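You operate a simulated robot arm through the tools that you are given. There is no shell and no other tool.

The job below is to be done with a simulated robot arm. You get a single attempt, and the scene is never put back.

TASK
Brush stiffener over the top of the white felt pad.
Fine: cream jar, green brush; seat the pad on the wooden board and leave it there; put brush and lid back. A coat counts when it lies all over at full strength: go over it till it gets no stronger.

The check looks at the end state, three seconds after you hand in, the way a careful person would. Anything else that was tipped, shoved, dropped, spilled or broken makes it a failure. A push-on lid holds only when it is set on centred and level and pressed home; a screw cap is set on level and turned clockwise until tight.

THE ROBOT
A 6-joint arm with a two-finger parallel gripper, fixed in place. Base frame: the origin is on the floor under the middle of its stand, x ahead of it, y to its left, z up; the work surface is at about z = 840. Readings come in mm, degrees, newtons and seconds.
With the tool pointing down near the work surface it reaches from about 240 to 640 mm from the base axis. Its first joint turns from -66.0 to 66.0 degrees. Payload 2.7 kg.
The tool frame sits at the grasp point between the pads (the TCP): z along the fingers, y along the line on which they close. The tips reach 23 mm beyond it. Largest opening 94 mm; finger width 38, thickness 10; the body of the gripper, 54 by 96 mm, starts 39 mm behind the TCP.
Orientation is told as [roll, pitch, yaw] about the base's x, y, z axes, in that order, counted from this pose: with the fingers straight down and closing along the base's y, the tool's x points along the base's -x, its y along +y and its z along -z.

THE INTERFACE
- The arm moves only by the tool servo_tool. Its argument "deltas" is a list of rows, each a list of 7 numbers: the shift along the tool's x, y, z in m, then the turn, a rotation vector about the tool's x, y, z in degrees, then the opening, from 0 (shut) to 1 (fully open). In form: [[x, y, z, wx, wy, wz, hand], ...]. A call has 1 to 20 rows; each row shifts and turns the commanded pose from where the row before left it, along the tool's axes as they then stand. Rows are played at 5 a second. More than 50 mm and 8.6 degrees between two rows, or a gripper value outside its range, and nothing of the call is played. A pose out of reach is approached as far as the arm can. The call stops where the force on the tool passes 40 N (or 10 N more than at its start, if that is more) or the arm is blocked; 0.2 s more then pass. The fingers move at their own pace (about 45 mm/s each) and stop on an object; they squeeze with about 27 N. The grip force told is the motor's: it shows also when the fingers shut on nothing. Time passes only in rows, and 0.2 s behind the last, so rows that do not move let the fingers close. It gives the time, the measured TCP pose, the force on the tool (base axes), the opening and the grip force at its end, in the units of the frame above (readings bear some noise), with the torque about the TCP (base axes, N m) and any sound that the robot's microphone picked up.
- Cameras (640 x 400 px; columns grow to the right, rows downward): "scene" is fixed at [81.8, -431.7, 1419.4]; the picture's right is [0.75, -0.67, 0.00], its down [-0.28, -0.31, -0.91] and it looks along [0.60, 0.68, -0.42] (base axes); focal length 373 px, centre (320, 200). "wrist" rides on the gripper at [86, 16, -75] in the tool frame; the picture's right is [-0.18, 0.98, 0.00], its down [-0.58, -0.11, -0.81] and it looks along [-0.79, -0.15, 0.59] (tool axes); focal length 243 px, centre (320, 200). There is no depth. A picture from a camera that has moved, and an enlarged one, comes with that camera's place and axes in the base frame and with its lens.
- camera(camera): a new picture of that camera. No time passes.
- zoom(camera, box): a new picture of the part [left, top, right, bottom] of that camera's present view, enlarged. No time passes.
- close_job(): hands the job in; it is judged then, once.

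Places have to be worked out from the pictures, the camera data and where the tool is seen. Open the gripper and draw the arm clear of the work before you hand the job in, unless the task says otherwise.

The tools are called by a JSON object that holds its "api" and its "payload". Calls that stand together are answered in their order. servo_tool: Moves the arm, as the interface text tells. Its arguments: {"type":"object","properties":{"deltas":{"type":"array","items":{"type":"array","items":{"type":"number"}}}},"required":["deltas"]} The other tools are called the same way: camera (camera) takes a picture; zoom (camera, box) takes an enlarged picture of a part of a camera's view; close_job () hands the job in.

At the start:

```text
time_s: 0.0
tcp_pos: [450.7, -79.1, 1177.2]
ee_rot: [-0.1, -0.1, -0.1]
contact_force: [0.0, 0.4, 1.5]
wrist_torque: [0.01, 0.03, 0.04]
gripper_width: 94.0
gripper_force: 0.0
```

scene: 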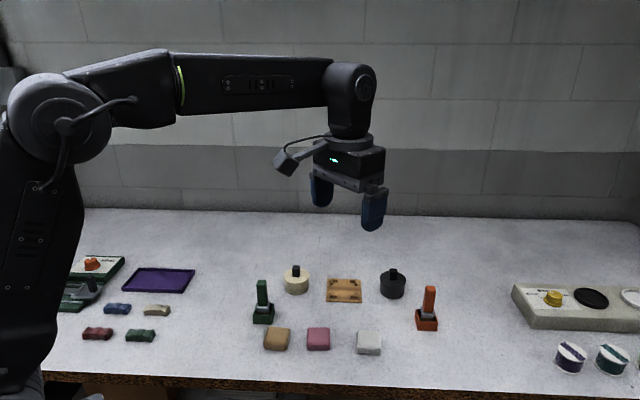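
wrist: 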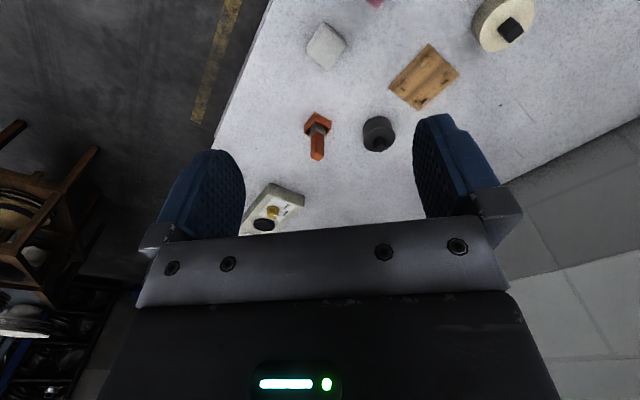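

I begin with enlarged views of the work area to identify the jar, brush, pad and board.

{"api": "zoom", "payload": {"camera": "scene", "box": [240, 250, 450, 370]}}

{"api": "zoom", "payload": {"camera": "scene", "box": [40, 240, 250, 370]}}

{"api": "zoom", "payload": {"camera": "scene", "box": [490, 260, 640, 390]}}

{"api": "zoom", "payload": {"camera": "wrist", "box": [220, 0, 620, 250]}}

```text
3.05 times, centred on (345, 310) of scene
camera zoom: at [81.8, -431.7, 1419.4], right [0.75, -0.67, 0.0], down [-0.28, -0.31, -0.91], along [0.6, 0.68, -0.42], focal length 1137 px, centre (244, -135)
```

zoom: 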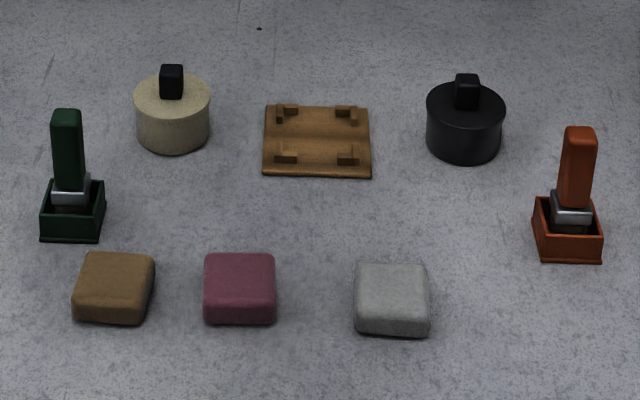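

```text
3.05 times, centred on (145, 305) of scene
camera zoom: at [81.8, -431.7, 1419.4], right [0.75, -0.67, 0.0], down [-0.28, -0.31, -0.91], along [0.6, 0.68, -0.42], focal length 1137 px, centre (853, -120)
```

zoom: 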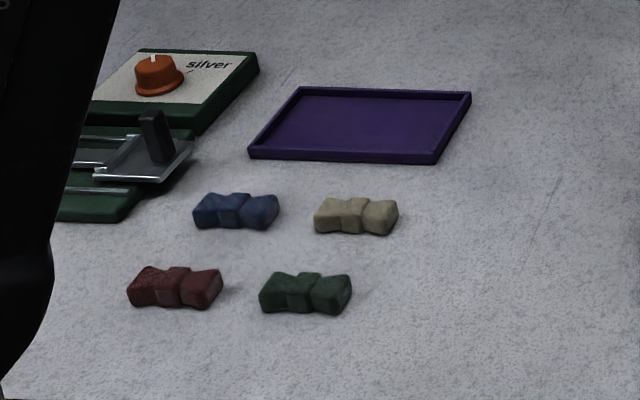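

```text
3.08 times, centred on (565, 325) of scene
camera zoom: at [81.8, -431.7, 1419.4], right [0.75, -0.67, 0.0], down [-0.28, -0.31, -0.91], along [0.6, 0.68, -0.42], focal length 1148 px, centre (-434, -185)
```

zoom: 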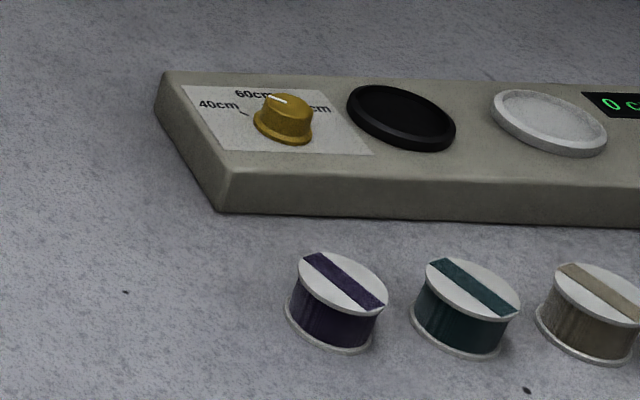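

```text
1.60 times, centred on (420, 125) of wrist
camera zoom: at [363.9, -62.8, 1251.0], right [0.19, 0.98, 0.0], down [0.58, -0.11, 0.81], along [0.79, -0.15, -0.59], focal length 388 px, centre (160, 320)
```

zoom: 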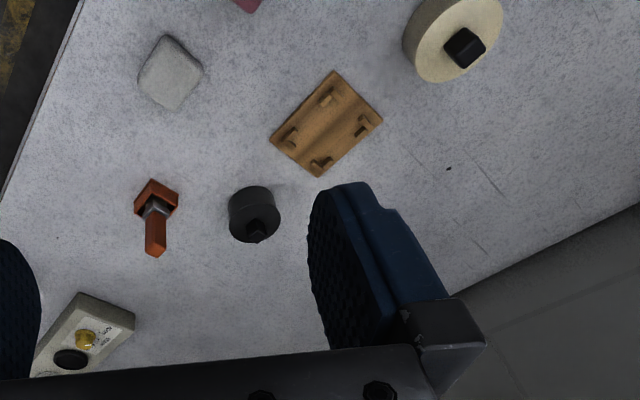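

The cream jar (with black knob), green brush in its green stand, white pad and wooden board with corner cleats are visible. I enlarge each more strongly to get their outlines.

{"api": "zoom", "payload": {"camera": "scene", "box": [340, 315, 404, 365]}}

{"api": "zoom", "payload": {"camera": "scene", "box": [312, 265, 376, 315]}}

{"api": "zoom", "payload": {"camera": "scene", "box": [264, 255, 328, 305]}}

{"api": "zoom", "payload": {"camera": "scene", "box": [232, 275, 296, 335]}}

```text
8.00 times, centred on (372, 340) of scene
camera zoom: at [81.8, -431.7, 1419.4], right [0.75, -0.67, 0.0], down [-0.28, -0.31, -0.91], along [0.6, 0.68, -0.42], focal length 2984 px, centre (-96, -920)
```

zoom: 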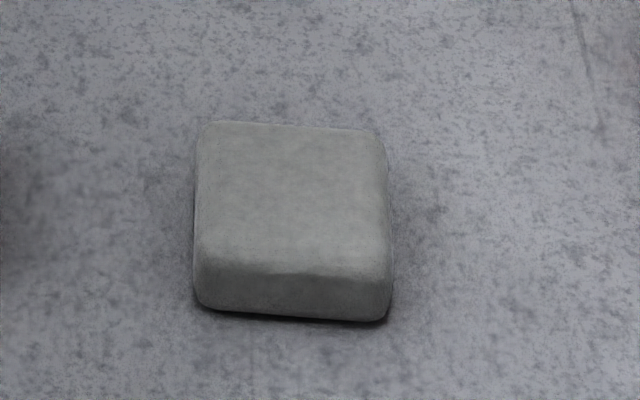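

```text
8.00 times, centred on (344, 290) of scene
camera zoom: at [81.8, -431.7, 1419.4], right [0.75, -0.67, 0.0], down [-0.28, -0.31, -0.91], along [0.6, 0.68, -0.42], focal length 2984 px, centre (128, -520)
```

zoom: 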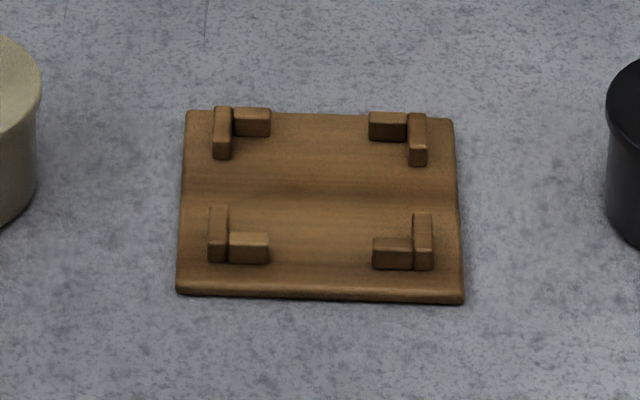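

```text
8.00 times, centred on (296, 280) of scene
camera zoom: at [81.8, -431.7, 1419.4], right [0.75, -0.67, 0.0], down [-0.28, -0.31, -0.91], along [0.6, 0.68, -0.42], focal length 2984 px, centre (512, -440)
```

zoom: 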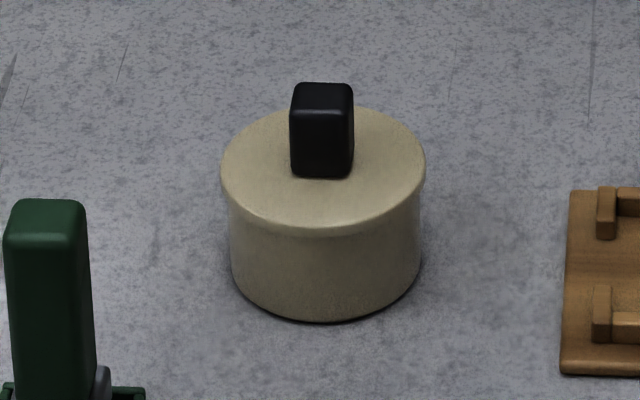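

```text
6.67 times, centred on (264, 305) of scene
camera zoom: at [81.8, -431.7, 1419.4], right [0.75, -0.67, 0.0], down [-0.28, -0.31, -0.91], along [0.6, 0.68, -0.42], focal length 2487 px, centre (693, -500)
```

zoom: 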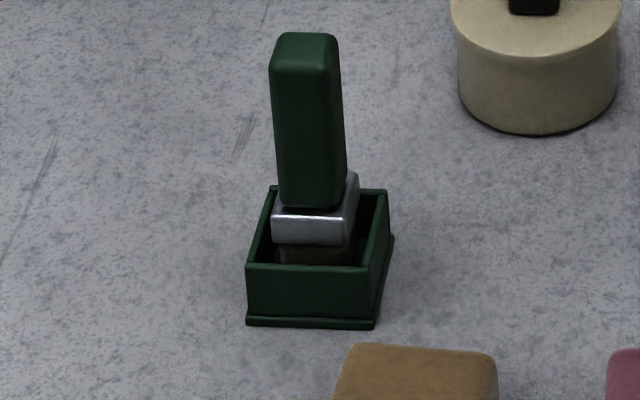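

From the enlarged views I estimate: white pad about [525,-79], board about [608,72] (edges at ~45°), cream jar about [531,159], green brush about [414,126]. I rotate the gripper about -46° yaw and lower a bit to look more closely with the wrist camera.

{"api": "servo_tool", "payload": {"deltas": [[0, 0, 0.02, 0, 0, 7.6, 1], [0, 0, 0.02, 0, 0, 7.6, 1], [0, 0, 0.02, 0, 0, 7.6, 1], [0, 0, 0.02, 0, 0, 7.6, 1], [0, 0, 0.02, 0, 0, 7.6, 1], [0, 0, 0.02, 0, 0, 7.6, 1], [0, 0, 0, 0, 0, 0, 1]]}}

{"api": "camera", "payload": {"camera": "wrist"}}

{"api": "camera", "payload": {"camera": "scene"}}

```text
time_s: 1.6
tcp_pos: [450.6, -79.7, 1057.7]
ee_rot: [-0.1, -0.1, -45.8]
contact_force: [-0.3, 0.8, -0.1]
wrist_torque: [0.0, 0.0, 0.0]
gripper_width: 93.9
gripper_force: 0.0
```

```text
taken
camera wrist: at [402.2, -6.7, 1130.9], right [0.83, 0.55, 0.0], down [0.33, -0.49, 0.81], along [0.45, -0.67, -0.59], focal length 243 px, centre (320, 200)
```

wrist: 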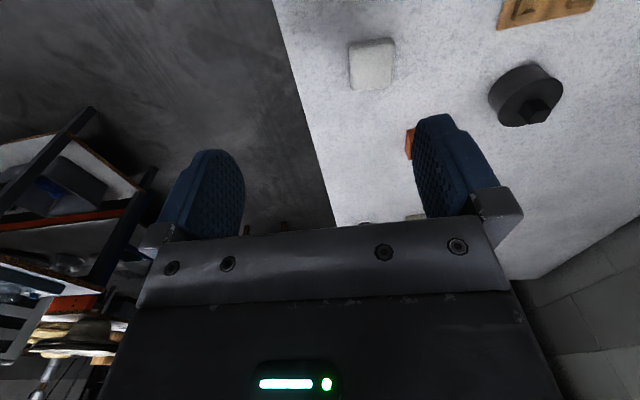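

```text
taken
```

scene: 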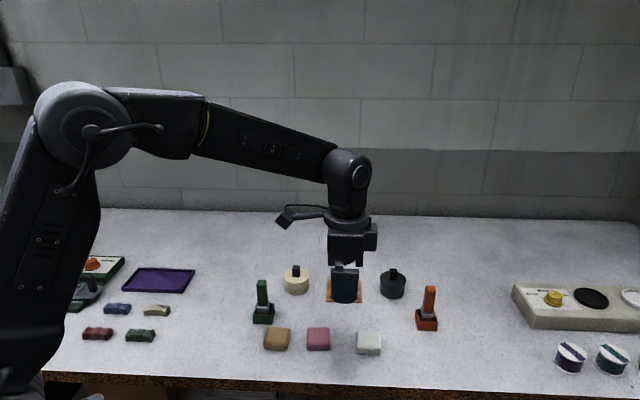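

The pad is in the wrist view. I enlarge it and the board to refine the places.

{"api": "zoom", "payload": {"camera": "wrist", "box": [331, 24, 411, 104]}}

{"api": "zoom", "payload": {"camera": "wrist", "box": [480, 0, 620, 80]}}

```text
5.00 times, centred on (371, 64) of wrist
camera zoom: at [402.2, -6.7, 1130.9], right [0.83, 0.55, 0.0], down [0.33, -0.49, 0.81], along [0.45, -0.67, -0.59], focal length 1213 px, centre (65, 880)
```

zoom: 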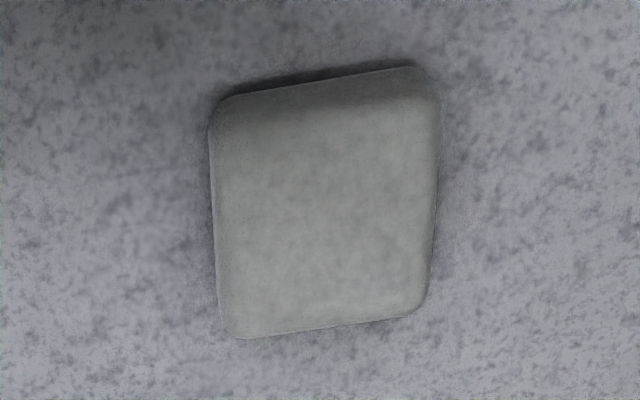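

```text
4.57 times, centred on (550, 40) of wrist
camera zoom: at [402.2, -6.7, 1130.9], right [0.83, 0.55, 0.0], down [0.33, -0.49, 0.81], along [0.45, -0.67, -0.59], focal length 1109 px, centre (-731, 931)
```

zoom: 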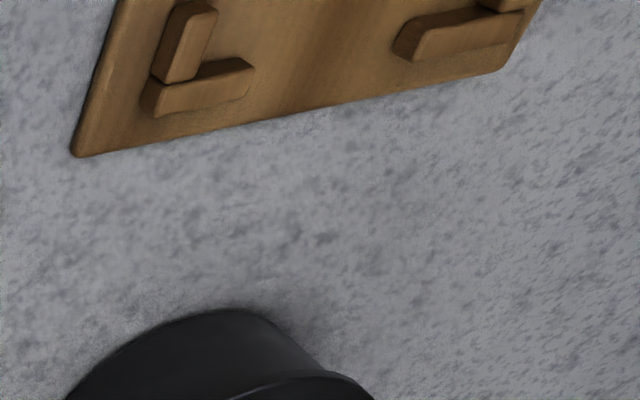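

Two views agree to a few mm: pad centre about [524.4,-82], edges ~42°. I move over it at z≈950 for a last check.

{"api": "servo_tool", "payload": {"deltas": [[-0.0132, 0.0129, 0.027, 0, 0, 0, 1], [-0.0132, 0.0129, 0.027, 0, 0, 0, 1], [-0.0132, 0.0129, 0.027, 0, 0, 0, 1], [-0.0132, 0.0129, 0.027, 0, 0, 0, 1], [0, 0, 0, 0, 0, 1.2, 1], [0, 0, 0, 0, 0, 0, 1]]}}

{"api": "camera", "payload": {"camera": "wrist"}}

{"api": "zoom", "payload": {"camera": "scene", "box": [300, 230, 440, 370]}}

```text
time_s: 3.0
tcp_pos: [525.7, -79.9, 948.6]
ee_rot: [0.0, -0.1, -46.9]
contact_force: [-0.3, 0.2, -1.2]
wrist_torque: [-0.02, -0.01, 0.01]
gripper_width: 94.3
gripper_force: 0.1
```

```text
taken
camera wrist: at [478.8, -6.8, 1022.2], right [0.84, 0.54, 0.0], down [0.32, -0.5, 0.81], along [0.43, -0.68, -0.59], focal length 243 px, centre (320, 200)
```

wrist: 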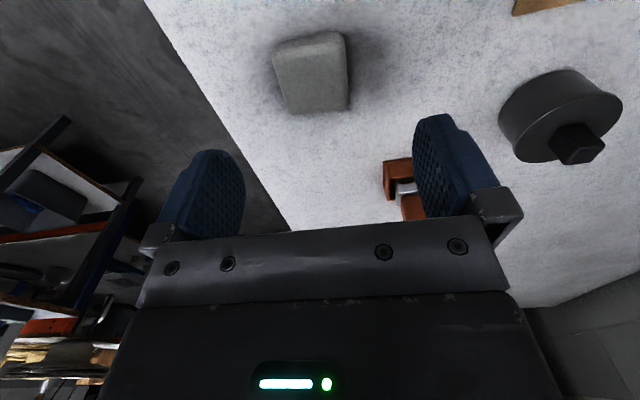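

```text
2.86 times, centred on (370, 300) of scene
camera zoom: at [81.9, -431.7, 1419.4], right [0.75, -0.67, 0.0], down [-0.28, -0.31, -0.91], along [0.6, 0.68, -0.42], focal length 1066 px, centre (177, -86)
```

zoom: 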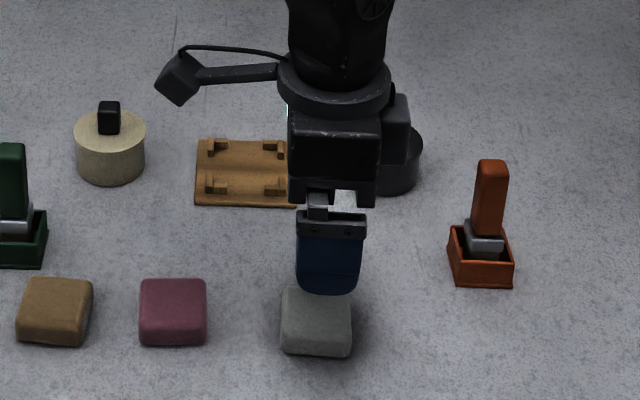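

I enlarge the wrist view on the pad to check centring between the fingers.

{"api": "zoom", "payload": {"camera": "wrist", "box": [251, 20, 371, 130]}}

```text
3.64 times, centred on (311, 75) of wrist
camera zoom: at [478.8, -6.8, 1022.2], right [0.84, 0.54, 0.0], down [0.32, -0.5, 0.81], along [0.43, -0.68, -0.59], focal length 882 px, centre (353, 654)
```

zoom: 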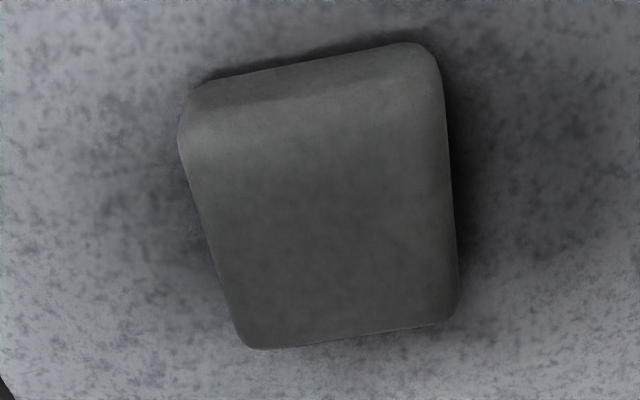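

The pad sits slightly off at about [523.7,-83] with faces needing yaw ≈ -48.4°. I correct, then descend so the tips are about 6 mm above the table and close on the pad.

{"api": "servo_tool", "payload": {"deltas": [[-0.0009, -0.0036, 0.01, 0, 0, 1.5, 1], [0, 0, 0.02, 0, 0, 0, 1], [0, 0, 0.02, 0, 0, 0, 1], [0, 0, 0.01, 0, 0, 0, 1], [0, 0, 0, 0, 0, 0, 1]]}}

{"api": "camera", "payload": {"camera": "wrist"}}

{"api": "zoom", "payload": {"camera": "scene", "box": [320, 280, 420, 370]}}

```text
time_s: 4.2
tcp_pos: [523.0, -83.8, 889.4]
ee_rot: [0.0, -0.1, -48.4]
contact_force: [-0.3, -0.2, -0.3]
wrist_torque: [-0.01, 0.01, 0.01]
gripper_width: 94.2
gripper_force: 0.1
```

```text
taken
camera wrist: at [477.8, -9.4, 962.2], right [0.86, 0.52, 0.0], down [0.3, -0.51, 0.81], along [0.42, -0.69, -0.59], focal length 243 px, centre (320, 200)
```

wrist: 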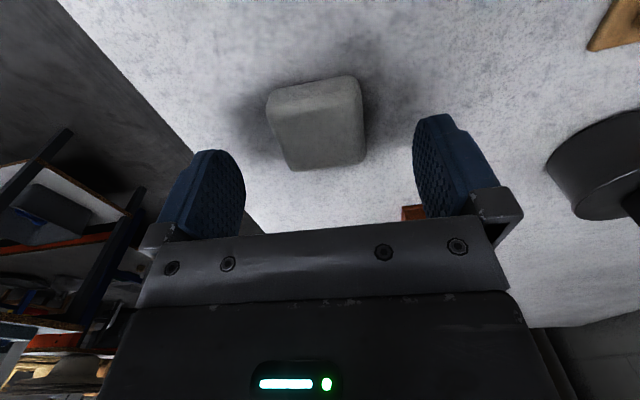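

```text
4.44 times, centred on (370, 325) of scene
camera zoom: at [81.9, -431.7, 1419.4], right [0.75, -0.67, 0.0], down [-0.28, -0.31, -0.91], along [0.6, 0.68, -0.42], focal length 1658 px, centre (98, -356)
```

zoom: 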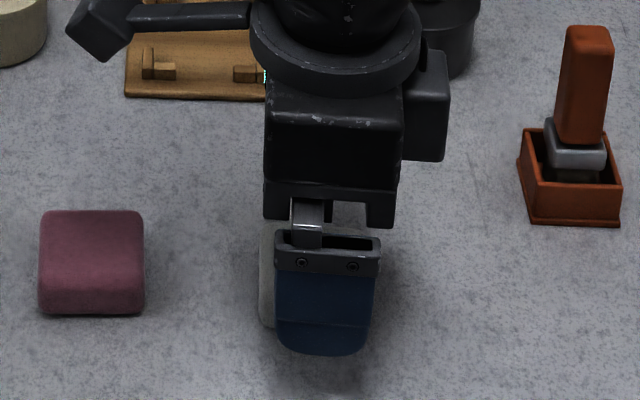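

The fingers straddle the pad. I enlarge once more to judge offset before descending.

{"api": "zoom", "payload": {"camera": "wrist", "box": [230, 60, 420, 180]}}

```text
3.33 times, centred on (325, 120) of wrist
camera zoom: at [477.8, -9.4, 962.2], right [0.86, 0.52, 0.0], down [0.3, -0.51, 0.81], along [0.42, -0.69, -0.59], focal length 809 px, centre (303, 467)
```

zoom: 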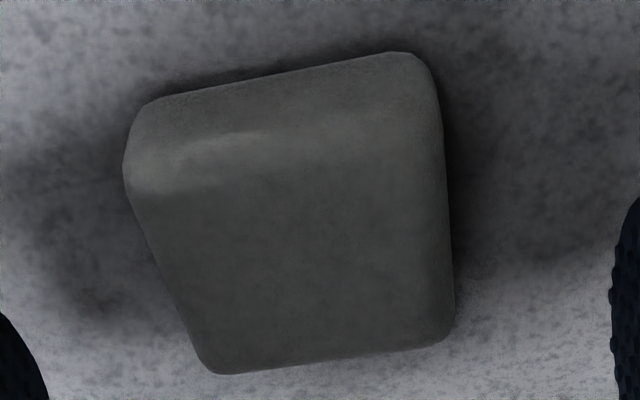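

The pad is aligned with the fingers; only ~2 mm forward offset. I correct that, descend to z≈868.5 and close.

{"api": "servo_tool", "payload": {"deltas": [[-0.002, 0, 0.01, 0, 0, 0, 1], [0, 0, 0.011, 0, 0, 0, 1], [0, 0, 0, 0, 0, 0, 0.8], [0, 0, 0, 0, 0, 0, 0.6], [0, 0, 0, 0, 0, 0, 0.4], [0, 0, 0, 0, 0, 0, 0.4], [0, 0, 0, 0, 0, 0, 0.4], [0, 0, 0, 0, 0, 0, 0.4]]}}

{"api": "camera", "payload": {"camera": "wrist"}}

{"api": "zoom", "payload": {"camera": "scene", "box": [320, 280, 420, 370]}}

```text
time_s: 6.0
tcp_pos: [524.5, -85.0, 867.9]
ee_rot: [0.0, -0.2, -48.3]
contact_force: [0.6, 0.0, 0.5]
wrist_torque: [0.02, 0.0, 0.0]
gripper_width: 46.8
gripper_force: 26.8
```

```text
taken
camera wrist: at [479.6, -10.6, 941.7], right [0.86, 0.52, 0.0], down [0.3, -0.51, 0.81], along [0.42, -0.69, -0.59], focal length 243 px, centre (320, 200)
```

wrist: 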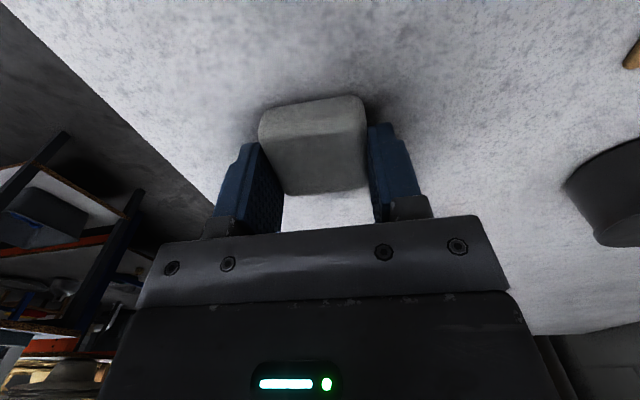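

```text
4.44 times, centred on (370, 325) of scene
camera zoom: at [81.9, -431.7, 1419.4], right [0.75, -0.67, 0.0], down [-0.28, -0.31, -0.91], along [0.6, 0.68, -0.42], focal length 1658 px, centre (98, -356)
```

zoom: 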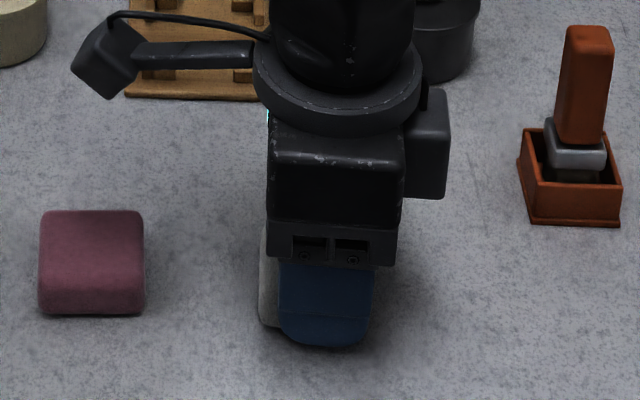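

Gripped at 46.8 mm. I look closely at how the pad sits between the fingers.

{"api": "zoom", "payload": {"camera": "wrist", "box": [200, 80, 440, 240]}}

{"api": "zoom", "payload": {"camera": "scene", "box": [345, 315, 415, 365]}}

```text
2.50 times, centred on (320, 160) of wrist
camera zoom: at [479.6, -10.6, 941.7], right [0.86, 0.52, 0.0], down [0.3, -0.51, 0.81], along [0.42, -0.69, -0.59], focal length 606 px, centre (320, 300)
```

zoom: 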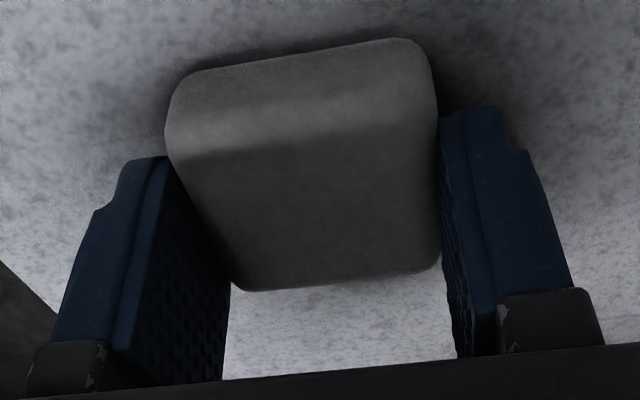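

```text
8.00 times, centred on (380, 340) of scene
camera zoom: at [81.9, -431.7, 1419.4], right [0.75, -0.67, 0.0], down [-0.28, -0.31, -0.91], along [0.6, 0.68, -0.42], focal length 2984 px, centre (-160, -920)
```

zoom: 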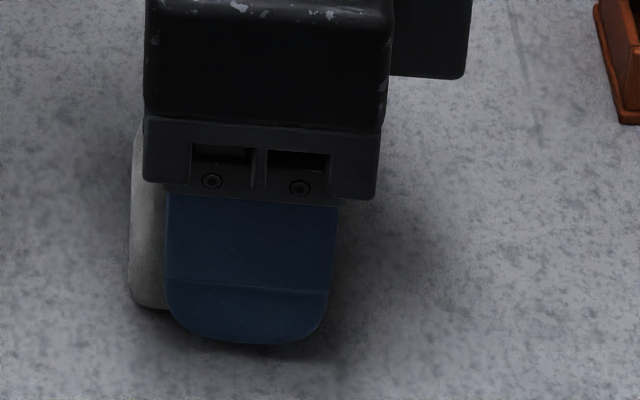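

The pad is firmly held (scene view suggests it sits ~2–3 mm toward the camera side of the fingers). I lift it straight up 80 mm and check it is held.

{"api": "servo_tool", "payload": {"deltas": [[0, 0, -0.01, 0, 0, 0, 0.4], [0, 0, -0.02, 0, 0, 0, 0.4], [0, 0, -0.025, 0, 0, 0, 0.4], [0, 0, -0.025, 0, 0, 0, 0.4], [0, 0, 0, 0, 0, -3.8, 0.4], [0, 0, 0, 0, 0, 0, 0.4]]}}

{"api": "zoom", "payload": {"camera": "scene", "box": [300, 240, 440, 350]}}

{"api": "camera", "payload": {"camera": "wrist"}}

```text
time_s: 7.4
tcp_pos: [524.4, -85.0, 948.3]
ee_rot: [0.0, -0.1, -44.4]
contact_force: [-0.4, 0.0, -0.3]
wrist_torque: [-0.04, 0.02, 0.0]
gripper_width: 46.8
gripper_force: 26.8
```

```text
3.64 times, centred on (370, 295) of scene
camera zoom: at [81.9, -431.7, 1419.4], right [0.75, -0.67, 0.0], down [-0.28, -0.31, -0.91], along [0.6, 0.68, -0.42], focal length 1356 px, centre (138, -146)
```

zoom: 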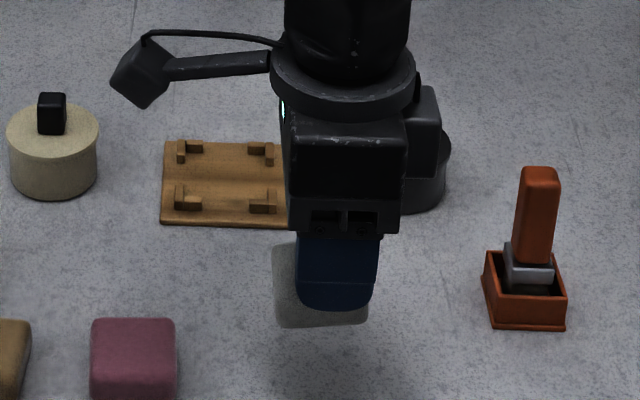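

```text
taken
camera wrist: at [473.4, -13.9, 1022.8], right [0.82, 0.57, 0.0], down [0.34, -0.48, 0.81], along [0.46, -0.66, -0.59], focal length 243 px, centre (320, 200)
```

wrist: 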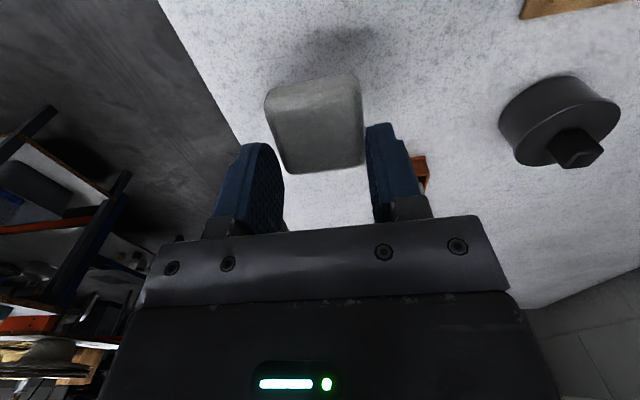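

The pad seems lifted but looks lower relative to the fingertips than before. I zoom in to judge the grip before moving on.

{"api": "zoom", "payload": {"camera": "scene", "box": [340, 280, 410, 340]}}

{"api": "zoom", "payload": {"camera": "wrist", "box": [200, 60, 440, 240]}}

```text
6.67 times, centred on (375, 310) of scene
camera zoom: at [81.9, -431.7, 1419.4], right [0.75, -0.67, 0.0], down [-0.28, -0.31, -0.91], along [0.6, 0.68, -0.42], focal length 2487 px, centre (-47, -533)
```

zoom: 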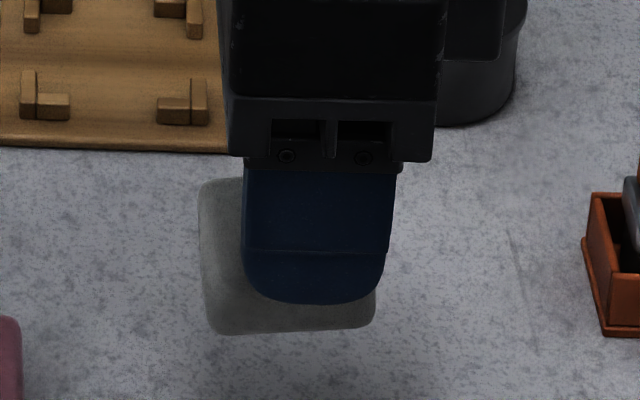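

```text
2.22 times, centred on (320, 150) of wrist
camera zoom: at [473.4, -13.9, 1022.8], right [0.82, 0.57, 0.0], down [0.34, -0.48, 0.81], along [0.46, -0.66, -0.59], focal length 539 px, centre (320, 311)
```

zoom: 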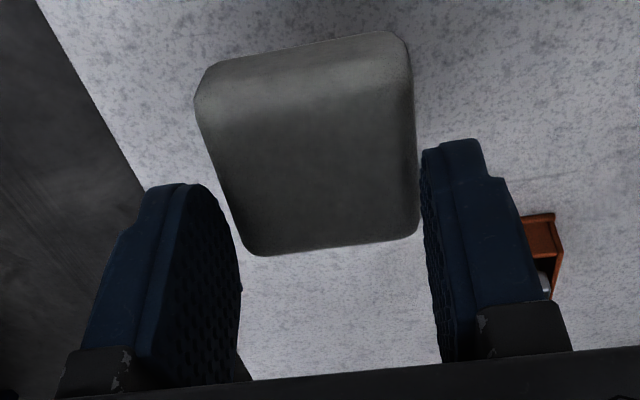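

The pad appears to have slipped down to near the fingertips (~13 mm protruding). I lower it back toward the table now to regrip it deeper.

{"api": "servo_tool", "payload": {"deltas": [[0, 0, 0.02, 0, 0, 0, 0.4], [0, 0, 0.02, 0, 0, 0, 0.4], [0, 0, 0.02, 0, 0, 0, 0.4]]}}

{"api": "zoom", "payload": {"camera": "scene", "box": [340, 300, 410, 360]}}

{"api": "zoom", "payload": {"camera": "wrist", "box": [200, 60, 440, 240]}}

```text
time_s: 8.2
tcp_pos: [524.0, -84.8, 887.7]
ee_rot: [0.0, -0.1, -44.7]
contact_force: [-2.1, -0.4, 3.4]
wrist_torque: [0.06, 0.11, 0.04]
gripper_width: 46.6
gripper_force: 27.1
```

```text
6.67 times, centred on (375, 330) of scene
camera zoom: at [81.7, -431.7, 1419.4], right [0.75, -0.67, 0.0], down [-0.28, -0.31, -0.91], along [0.6, 0.68, -0.42], focal length 2487 px, centre (-47, -667)
```

zoom: 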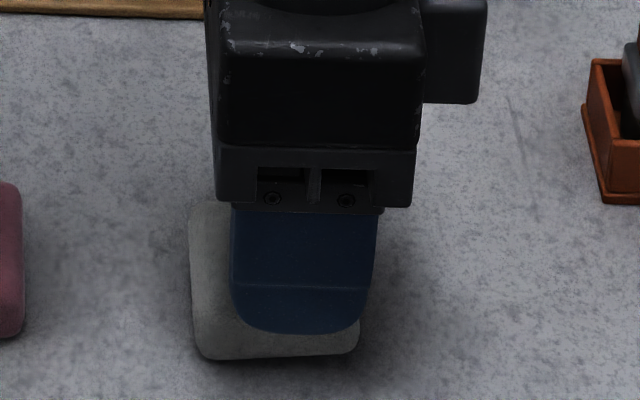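

```text
2.22 times, centred on (320, 150) of wrist
camera zoom: at [473.6, -13.1, 961.7], right [0.82, 0.57, 0.0], down [0.34, -0.48, 0.81], along [0.46, -0.66, -0.59], focal length 539 px, centre (320, 311)
```

zoom: 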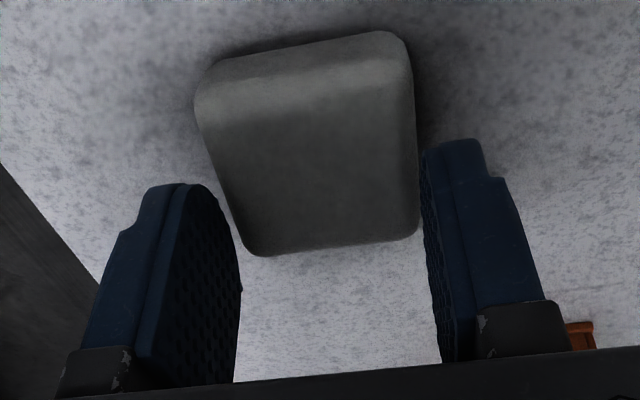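

The pad is back on the table (light contact, 3.4 N) with the tips near its top; pad is about 20+ mm tall. I open, shift 4 mm along tool +x to centre the fingers on it, go lower and regrip with the full squeeze.

{"api": "servo_tool", "payload": {"deltas": [[0, 0, 0, 0, 0, 0, 0.7], [0, 0, 0, 0, 0, 0, 1], [0, 0, 0, 0, 0, 0, 1], [0, 0, 0, 0, 0, 0, 1]]}}

{"api": "zoom", "payload": {"camera": "wrist", "box": [200, 60, 440, 240]}}

{"api": "zoom", "payload": {"camera": "scene", "box": [340, 300, 410, 360]}}

```text
time_s: 9.2
tcp_pos: [523.9, -85.2, 887.9]
ee_rot: [0.0, -0.1, -44.5]
contact_force: [0.2, -0.3, -0.4]
wrist_torque: [0.02, -0.02, 0.03]
gripper_width: 94.0
gripper_force: 0.0
```

```text
2.22 times, centred on (320, 150) of wrist
camera zoom: at [473.6, -13.1, 961.4], right [0.82, 0.57, 0.0], down [0.34, -0.48, 0.81], along [0.46, -0.66, -0.59], focal length 539 px, centre (320, 311)
```

zoom: 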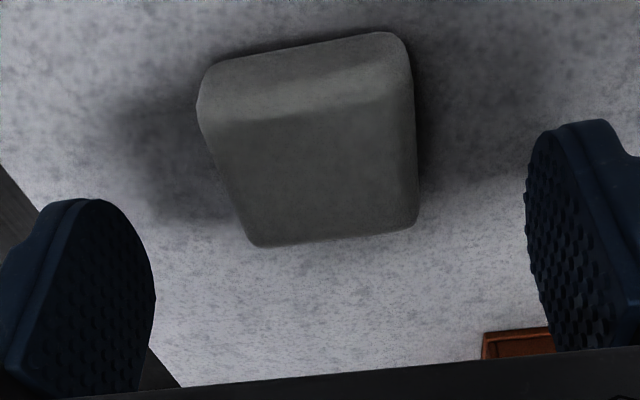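

```text
6.67 times, centred on (375, 330) of scene
camera zoom: at [81.8, -431.7, 1419.4], right [0.75, -0.67, 0.0], down [-0.28, -0.31, -0.91], along [0.6, 0.68, -0.42], focal length 2487 px, centre (-47, -667)
```

zoom: 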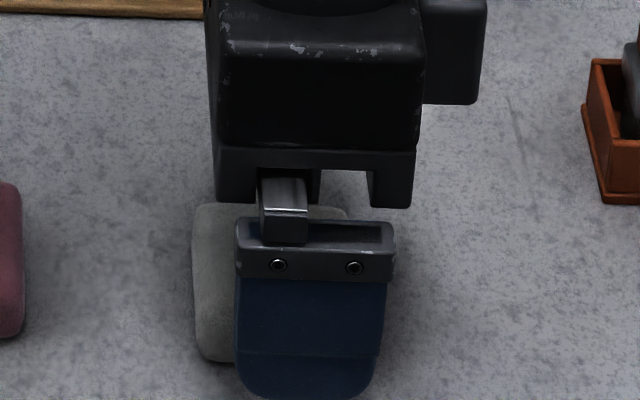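

Triangulating both cameras gives pad top ≈ z 862, pad centre ≈3 mm toward tool +x. I shift, descend to TCP z≈868, close fully and then lift just 6 mm slowly to test for slipping.

{"api": "servo_tool", "payload": {"deltas": [[0.003, 0, 0, 0, 0, 2.0, 1], [0, 0, 0.01, 0, 0, 0, 1], [0, 0, 0.01, 0, 0, 0, 1], [0, 0, 0, 0, 0, 0, 0.6], [0, 0, 0, 0, 0, 0, 0], [0, 0, 0, 0, 0, 0, 0], [0, 0, 0, 0, 0, 0, 0], [0, 0, 0, 0, 0, 0, 0], [0, 0, 0, 0, 0, 0, 0]]}}

{"api": "zoom", "payload": {"camera": "wrist", "box": [200, 60, 440, 240]}}

{"api": "zoom", "payload": {"camera": "scene", "box": [340, 300, 410, 360]}}

```text
time_s: 11.2
tcp_pos: [521.5, -82.8, 867.9]
ee_rot: [-0.1, -0.1, -46.6]
contact_force: [-0.7, 1.0, 0.7]
wrist_torque: [0.0, 0.01, -0.02]
gripper_width: 46.5
gripper_force: 27.1
```

```text
2.22 times, centred on (320, 150) of wrist
camera zoom: at [473.7, -9.4, 941.1], right [0.84, 0.54, 0.0], down [0.32, -0.5, 0.81], along [0.44, -0.68, -0.59], focal length 539 px, centre (320, 311)
```

zoom: 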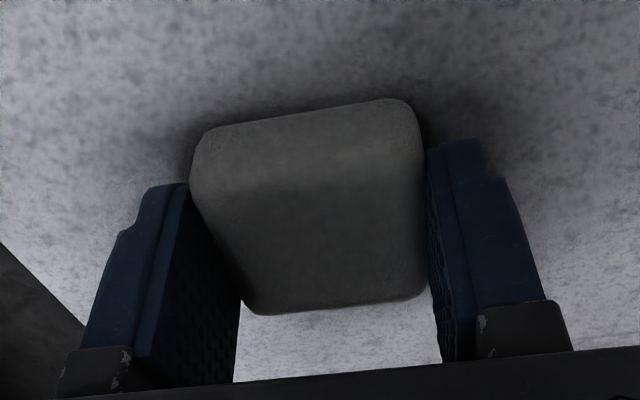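

```text
6.67 times, centred on (375, 330) of scene
camera zoom: at [81.8, -431.7, 1419.4], right [0.75, -0.67, 0.0], down [-0.28, -0.31, -0.91], along [0.6, 0.68, -0.42], focal length 2487 px, centre (-47, -667)
```

zoom: 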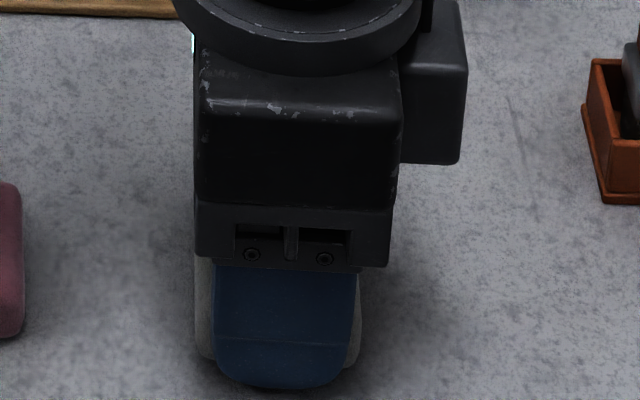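

Regripped at 46.5 mm. I lift 8 mm slowly and compare the pad's place relative to the fingers.

{"api": "servo_tool", "payload": {"deltas": [[0, 0, -0.002, 0, 0, 0, 0], [0, 0, -0.002, 0, 0, 0, 0], [0, 0, -0.002, 0, 0, 0, 0], [0, 0, -0.002, 0, 0, 0, 0], [0, 0, 0, 0, 0, 0, 0]]}}

{"api": "zoom", "payload": {"camera": "wrist", "box": [200, 60, 440, 240]}}

{"api": "zoom", "payload": {"camera": "scene", "box": [340, 300, 410, 360]}}

```text
time_s: 12.4
tcp_pos: [521.1, -81.8, 878.1]
ee_rot: [0.0, -0.1, -46.7]
contact_force: [1.0, -0.2, 0.0]
wrist_torque: [0.0, 0.04, 0.02]
gripper_width: 47.0
gripper_force: 27.0
```

```text
2.22 times, centred on (320, 150) of wrist
camera zoom: at [473.4, -9.3, 949.8], right [0.84, 0.54, 0.0], down [0.32, -0.5, 0.81], along [0.44, -0.68, -0.59], focal length 539 px, centre (320, 311)
```

zoom: 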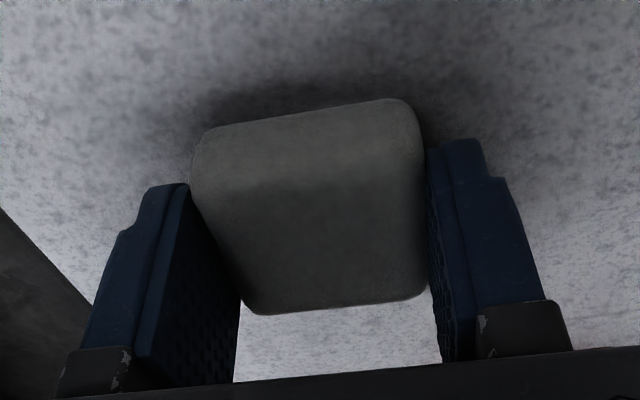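

```text
6.67 times, centred on (375, 330) of scene
camera zoom: at [81.9, -431.7, 1419.4], right [0.75, -0.67, 0.0], down [-0.28, -0.31, -0.91], along [0.6, 0.68, -0.42], focal length 2487 px, centre (-47, -667)
```

zoom: 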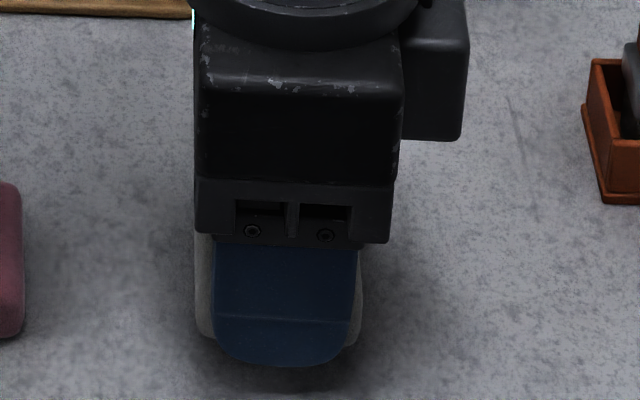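

No slip this time; the pad stays fixed in the fingers. I lift gently to z≈945 and then carry it slowly above the board with yaw ≈ -44.5°.

{"api": "servo_tool", "payload": {"deltas": [[0, 0, -0.003, 0, 0, 0, 0], [0, 0, -0.006, 0, 0, 0, 0], [0, 0, -0.008, 0, 0, 0, 0], [0, 0, -0.01, 0, 0, 0, 0], [0, 0, -0.01, 0, 0, 0, 0], [0, 0, -0.01, 0, 0, 0, 0], [0, 0, -0.01, 0, 0, 0, 0], [0, 0, -0.008, 0, 0, 0, 0], [0, 0, -0.004, 0, 0, 0, 0], [0, 0, 0, 0, 0, -2.1, 0]]}}

{"api": "zoom", "payload": {"camera": "wrist", "box": [200, 60, 440, 240]}}

```text
time_s: 14.6
tcp_pos: [521.1, -84.8, 945.2]
ee_rot: [0.0, 0.0, -44.5]
contact_force: [-0.4, -0.2, 0.1]
wrist_torque: [-0.01, 0.02, 0.01]
gripper_width: 46.9
gripper_force: 27.0
```

```text
2.22 times, centred on (320, 150) of wrist
camera zoom: at [470.9, -11.1, 1018.9], right [0.82, 0.57, 0.0], down [0.34, -0.48, 0.81], along [0.46, -0.66, -0.59], focal length 539 px, centre (320, 311)
```

zoom: 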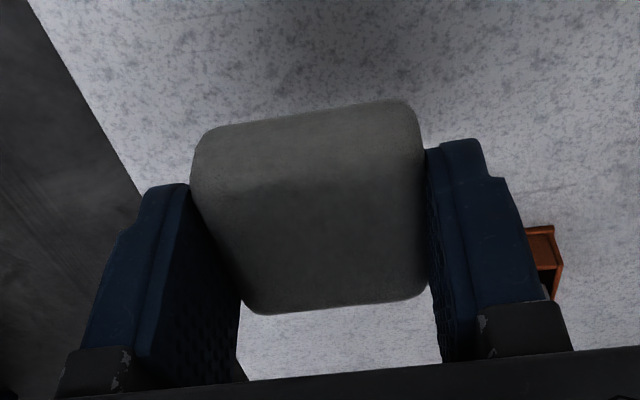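

Firmly held. I carry it laterally to above the board.

{"api": "servo_tool", "payload": {"deltas": [[0.001, 0.004, 0, 0, 0, 0, 0], [0.002, 0.008, 0, 0, 0, 0, 0], [0.0034, 0.0127, 0, 0, 0, 0, 0], [0.0034, 0.0127, 0, 0, 0, 0, 0], [0.0034, 0.0127, 0, 0, 0, 0, 0], [0.0034, 0.0127, 0, 0, 0, 0, 0], [0.0034, 0.0127, 0, 0, 0, 0, 0], [0.0034, 0.0127, 0, 0, 0, 0, 0], [0.0034, 0.0127, 0, 0, 0, 0, 0], [0.0034, 0.0127, 0, 0, 0, 0, 0], [0.0034, 0.0127, 0, 0, 0, 0, 0], [0.0034, 0.0127, 0, 0, 0, 0, 0], [0.0034, 0.0127, 0, 0, 0, 0, 0], [0.0034, 0.0121, 0, 0, 0, 0, 0], [0.0022, 0.007, 0, 0, 0, 0, 0], [0, 0, 0, 0, 0, 0, 0]]}}

{"api": "zoom", "payload": {"camera": "wrist", "box": [180, 20, 460, 240]}}

{"api": "zoom", "payload": {"camera": "scene", "box": [295, 235, 395, 315]}}

{"api": "camera", "payload": {"camera": "scene"}}

```text
time_s: 18.0
tcp_pos: [609.3, 71.3, 945.0]
ee_rot: [0.0, -0.1, -44.5]
contact_force: [0.1, 0.1, -0.8]
wrist_torque: [0.01, 0.02, 0.03]
gripper_width: 46.9
gripper_force: 27.2
```

```text
1.82 times, centred on (320, 130) of wrist
camera zoom: at [558.4, 143.4, 1018.9], right [0.82, 0.57, 0.0], down [0.34, -0.48, 0.81], along [0.46, -0.66, -0.59], focal length 441 px, centre (320, 327)
```

zoom: 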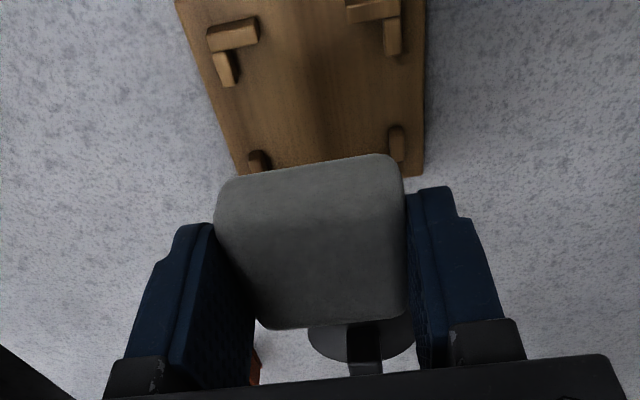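

```text
5.00 times, centred on (345, 275) of scene
camera zoom: at [81.9, -431.7, 1419.4], right [0.75, -0.67, 0.0], down [-0.28, -0.31, -0.91], along [0.6, 0.68, -0.42], focal length 1865 px, centre (195, -175)
```

zoom: 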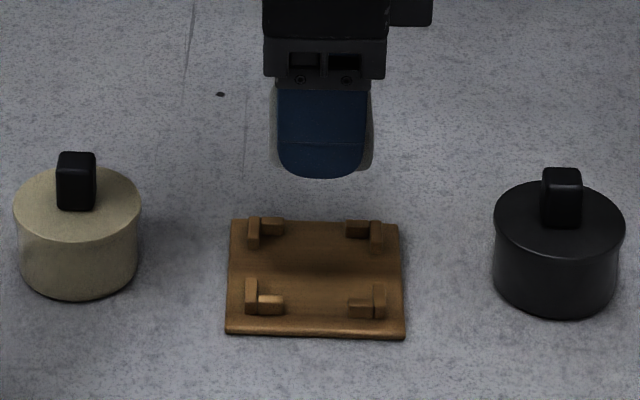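

```text
taken
```

scene: 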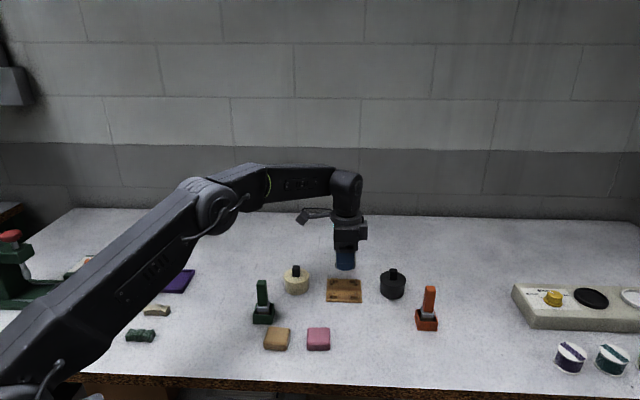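

Wrist and scene views put the recess centre about -1.8 mm in tool y and about +1 mm in tool x from the pad. I correct and descend to just above the cleats for a final look.

{"api": "servo_tool", "payload": {"deltas": [[0.001, -0.0018, 0.004, 0, 0, 0, 0], [0, 0, 0.008, 0, 0, 0, 0], [0, 0, 0.01, 0, 0, 0, 0], [0, 0, 0.01, 0, 0, 0, 0], [0, 0, 0.01, 0, 0, 0, 0], [0, 0, 0.008, 0, 0, 0, 0], [0, 0, 0.005, 0, 0, 0, 0], [0, 0, 0.002, 0, 0, 0, 0], [0, 0, 0, 0, 0, 0, 0]]}}

{"api": "zoom", "payload": {"camera": "wrist", "box": [180, 60, 460, 240]}}

{"api": "zoom", "payload": {"camera": "scene", "box": [312, 265, 376, 315]}}

```text
time_s: 20.0
tcp_pos: [604.9, 70.2, 887.9]
ee_rot: [0.0, -0.1, -44.4]
contact_force: [0.6, -0.1, -0.1]
wrist_torque: [-0.01, -0.01, 0.0]
gripper_width: 46.7
gripper_force: 27.2
```

```text
2.22 times, centred on (320, 150) of wrist
camera zoom: at [556.2, 141.6, 961.8], right [0.82, 0.57, 0.0], down [0.34, -0.48, 0.81], along [0.46, -0.66, -0.59], focal length 539 px, centre (320, 311)
```

zoom: 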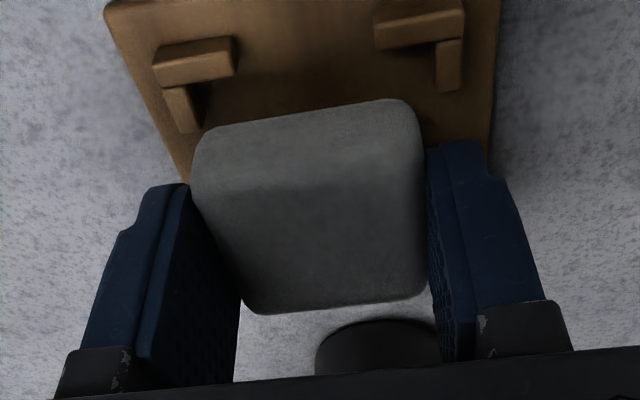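

```text
8.00 times, centred on (344, 290) of scene
camera zoom: at [81.9, -431.7, 1419.4], right [0.75, -0.67, 0.0], down [-0.28, -0.31, -0.91], along [0.6, 0.68, -0.42], focal length 2984 px, centre (128, -520)
```

zoom: 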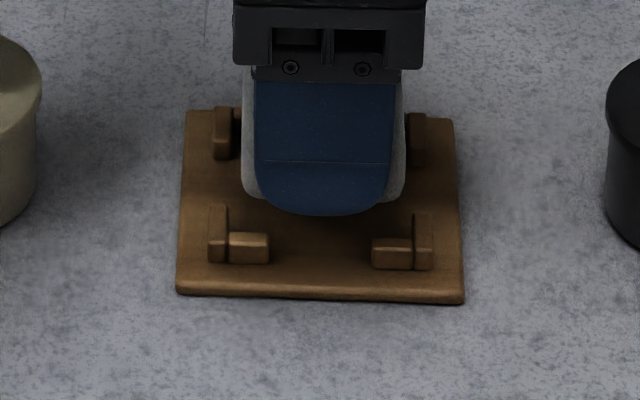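

Lateral alignment in the scene view looks within 0.5 mm. I enlarge the wrist view on the near cleats to check the other direction.

{"api": "zoom", "payload": {"camera": "wrist", "box": [230, 60, 310, 130]}}

{"api": "zoom", "payload": {"camera": "wrist", "box": [335, 50, 415, 120]}}

```text
5.71 times, centred on (270, 95) of wrist
camera zoom: at [556.2, 141.6, 961.8], right [0.82, 0.57, 0.0], down [0.34, -0.48, 0.81], along [0.46, -0.66, -0.59], focal length 1386 px, centre (606, 800)
```

zoom: 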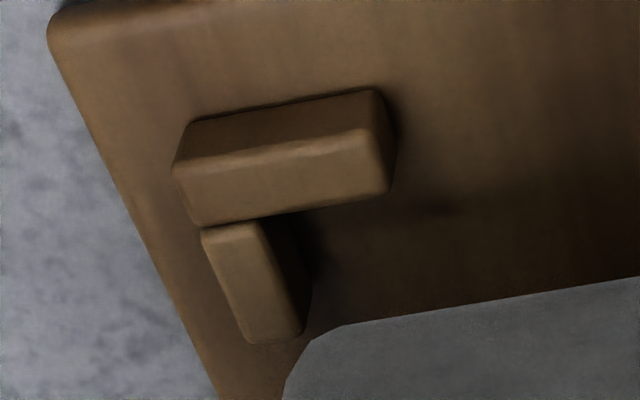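

```text
5.71 times, centred on (375, 85) of wrist
camera zoom: at [556.2, 141.6, 961.8], right [0.82, 0.57, 0.0], down [0.34, -0.48, 0.81], along [0.46, -0.66, -0.59], focal length 1386 px, centre (6, 857)
```

zoom: 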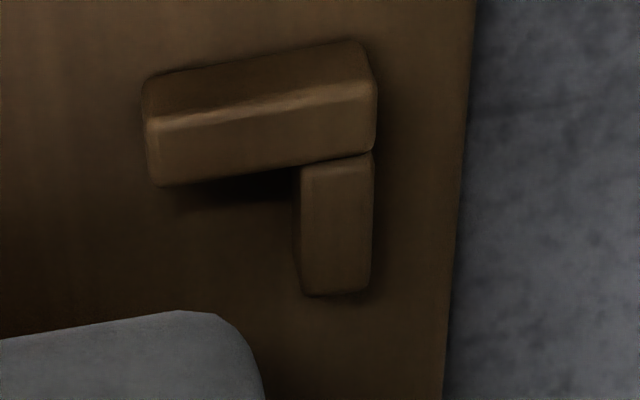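

The recess centre reads about +1.2 mm in tool y; x is fine. I correct and lower slowly to TCP z≈875, where the pad's bottom is between the cleats.

{"api": "servo_tool", "payload": {"deltas": [[0, 0.0012, 0.002, 0, 0, 0, 0], [0, 0, 0.003, 0, 0, 0, 0], [0, 0, 0.003, 0, 0, 0, 0], [0, 0, 0.002, 0, 0, 0, 0], [0, 0, 0.002, 0, 0, 0, 0], [0, 0, 0, 0, 0, 0, 0]]}}

{"api": "zoom", "payload": {"camera": "wrist", "box": [180, 60, 460, 240]}}

{"api": "zoom", "payload": {"camera": "scene", "box": [312, 265, 376, 315]}}

```text
time_s: 21.4
tcp_pos: [606.6, 70.3, 875.5]
ee_rot: [-0.1, -0.1, -44.6]
contact_force: [-2.6, -0.5, 4.8]
wrist_torque: [0.01, 0.21, 0.01]
gripper_width: 46.6
gripper_force: 26.9
```

```text
2.22 times, centred on (320, 150) of wrist
camera zoom: at [556.9, 142.8, 949.6], right [0.82, 0.57, 0.0], down [0.34, -0.48, 0.81], along [0.46, -0.66, -0.59], focal length 539 px, centre (320, 311)
```

zoom: 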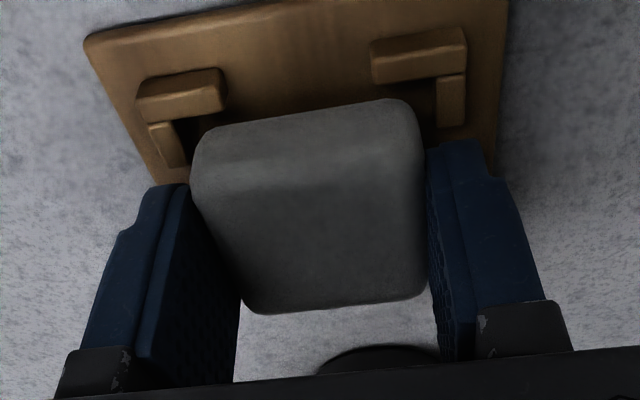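

```text
8.00 times, centred on (344, 290) of scene
camera zoom: at [81.7, -431.7, 1419.4], right [0.75, -0.67, 0.0], down [-0.28, -0.31, -0.91], along [0.6, 0.68, -0.42], focal length 2984 px, centre (128, -520)
```

zoom: 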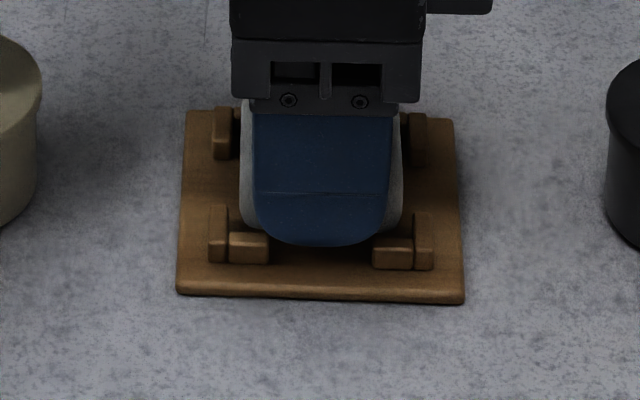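

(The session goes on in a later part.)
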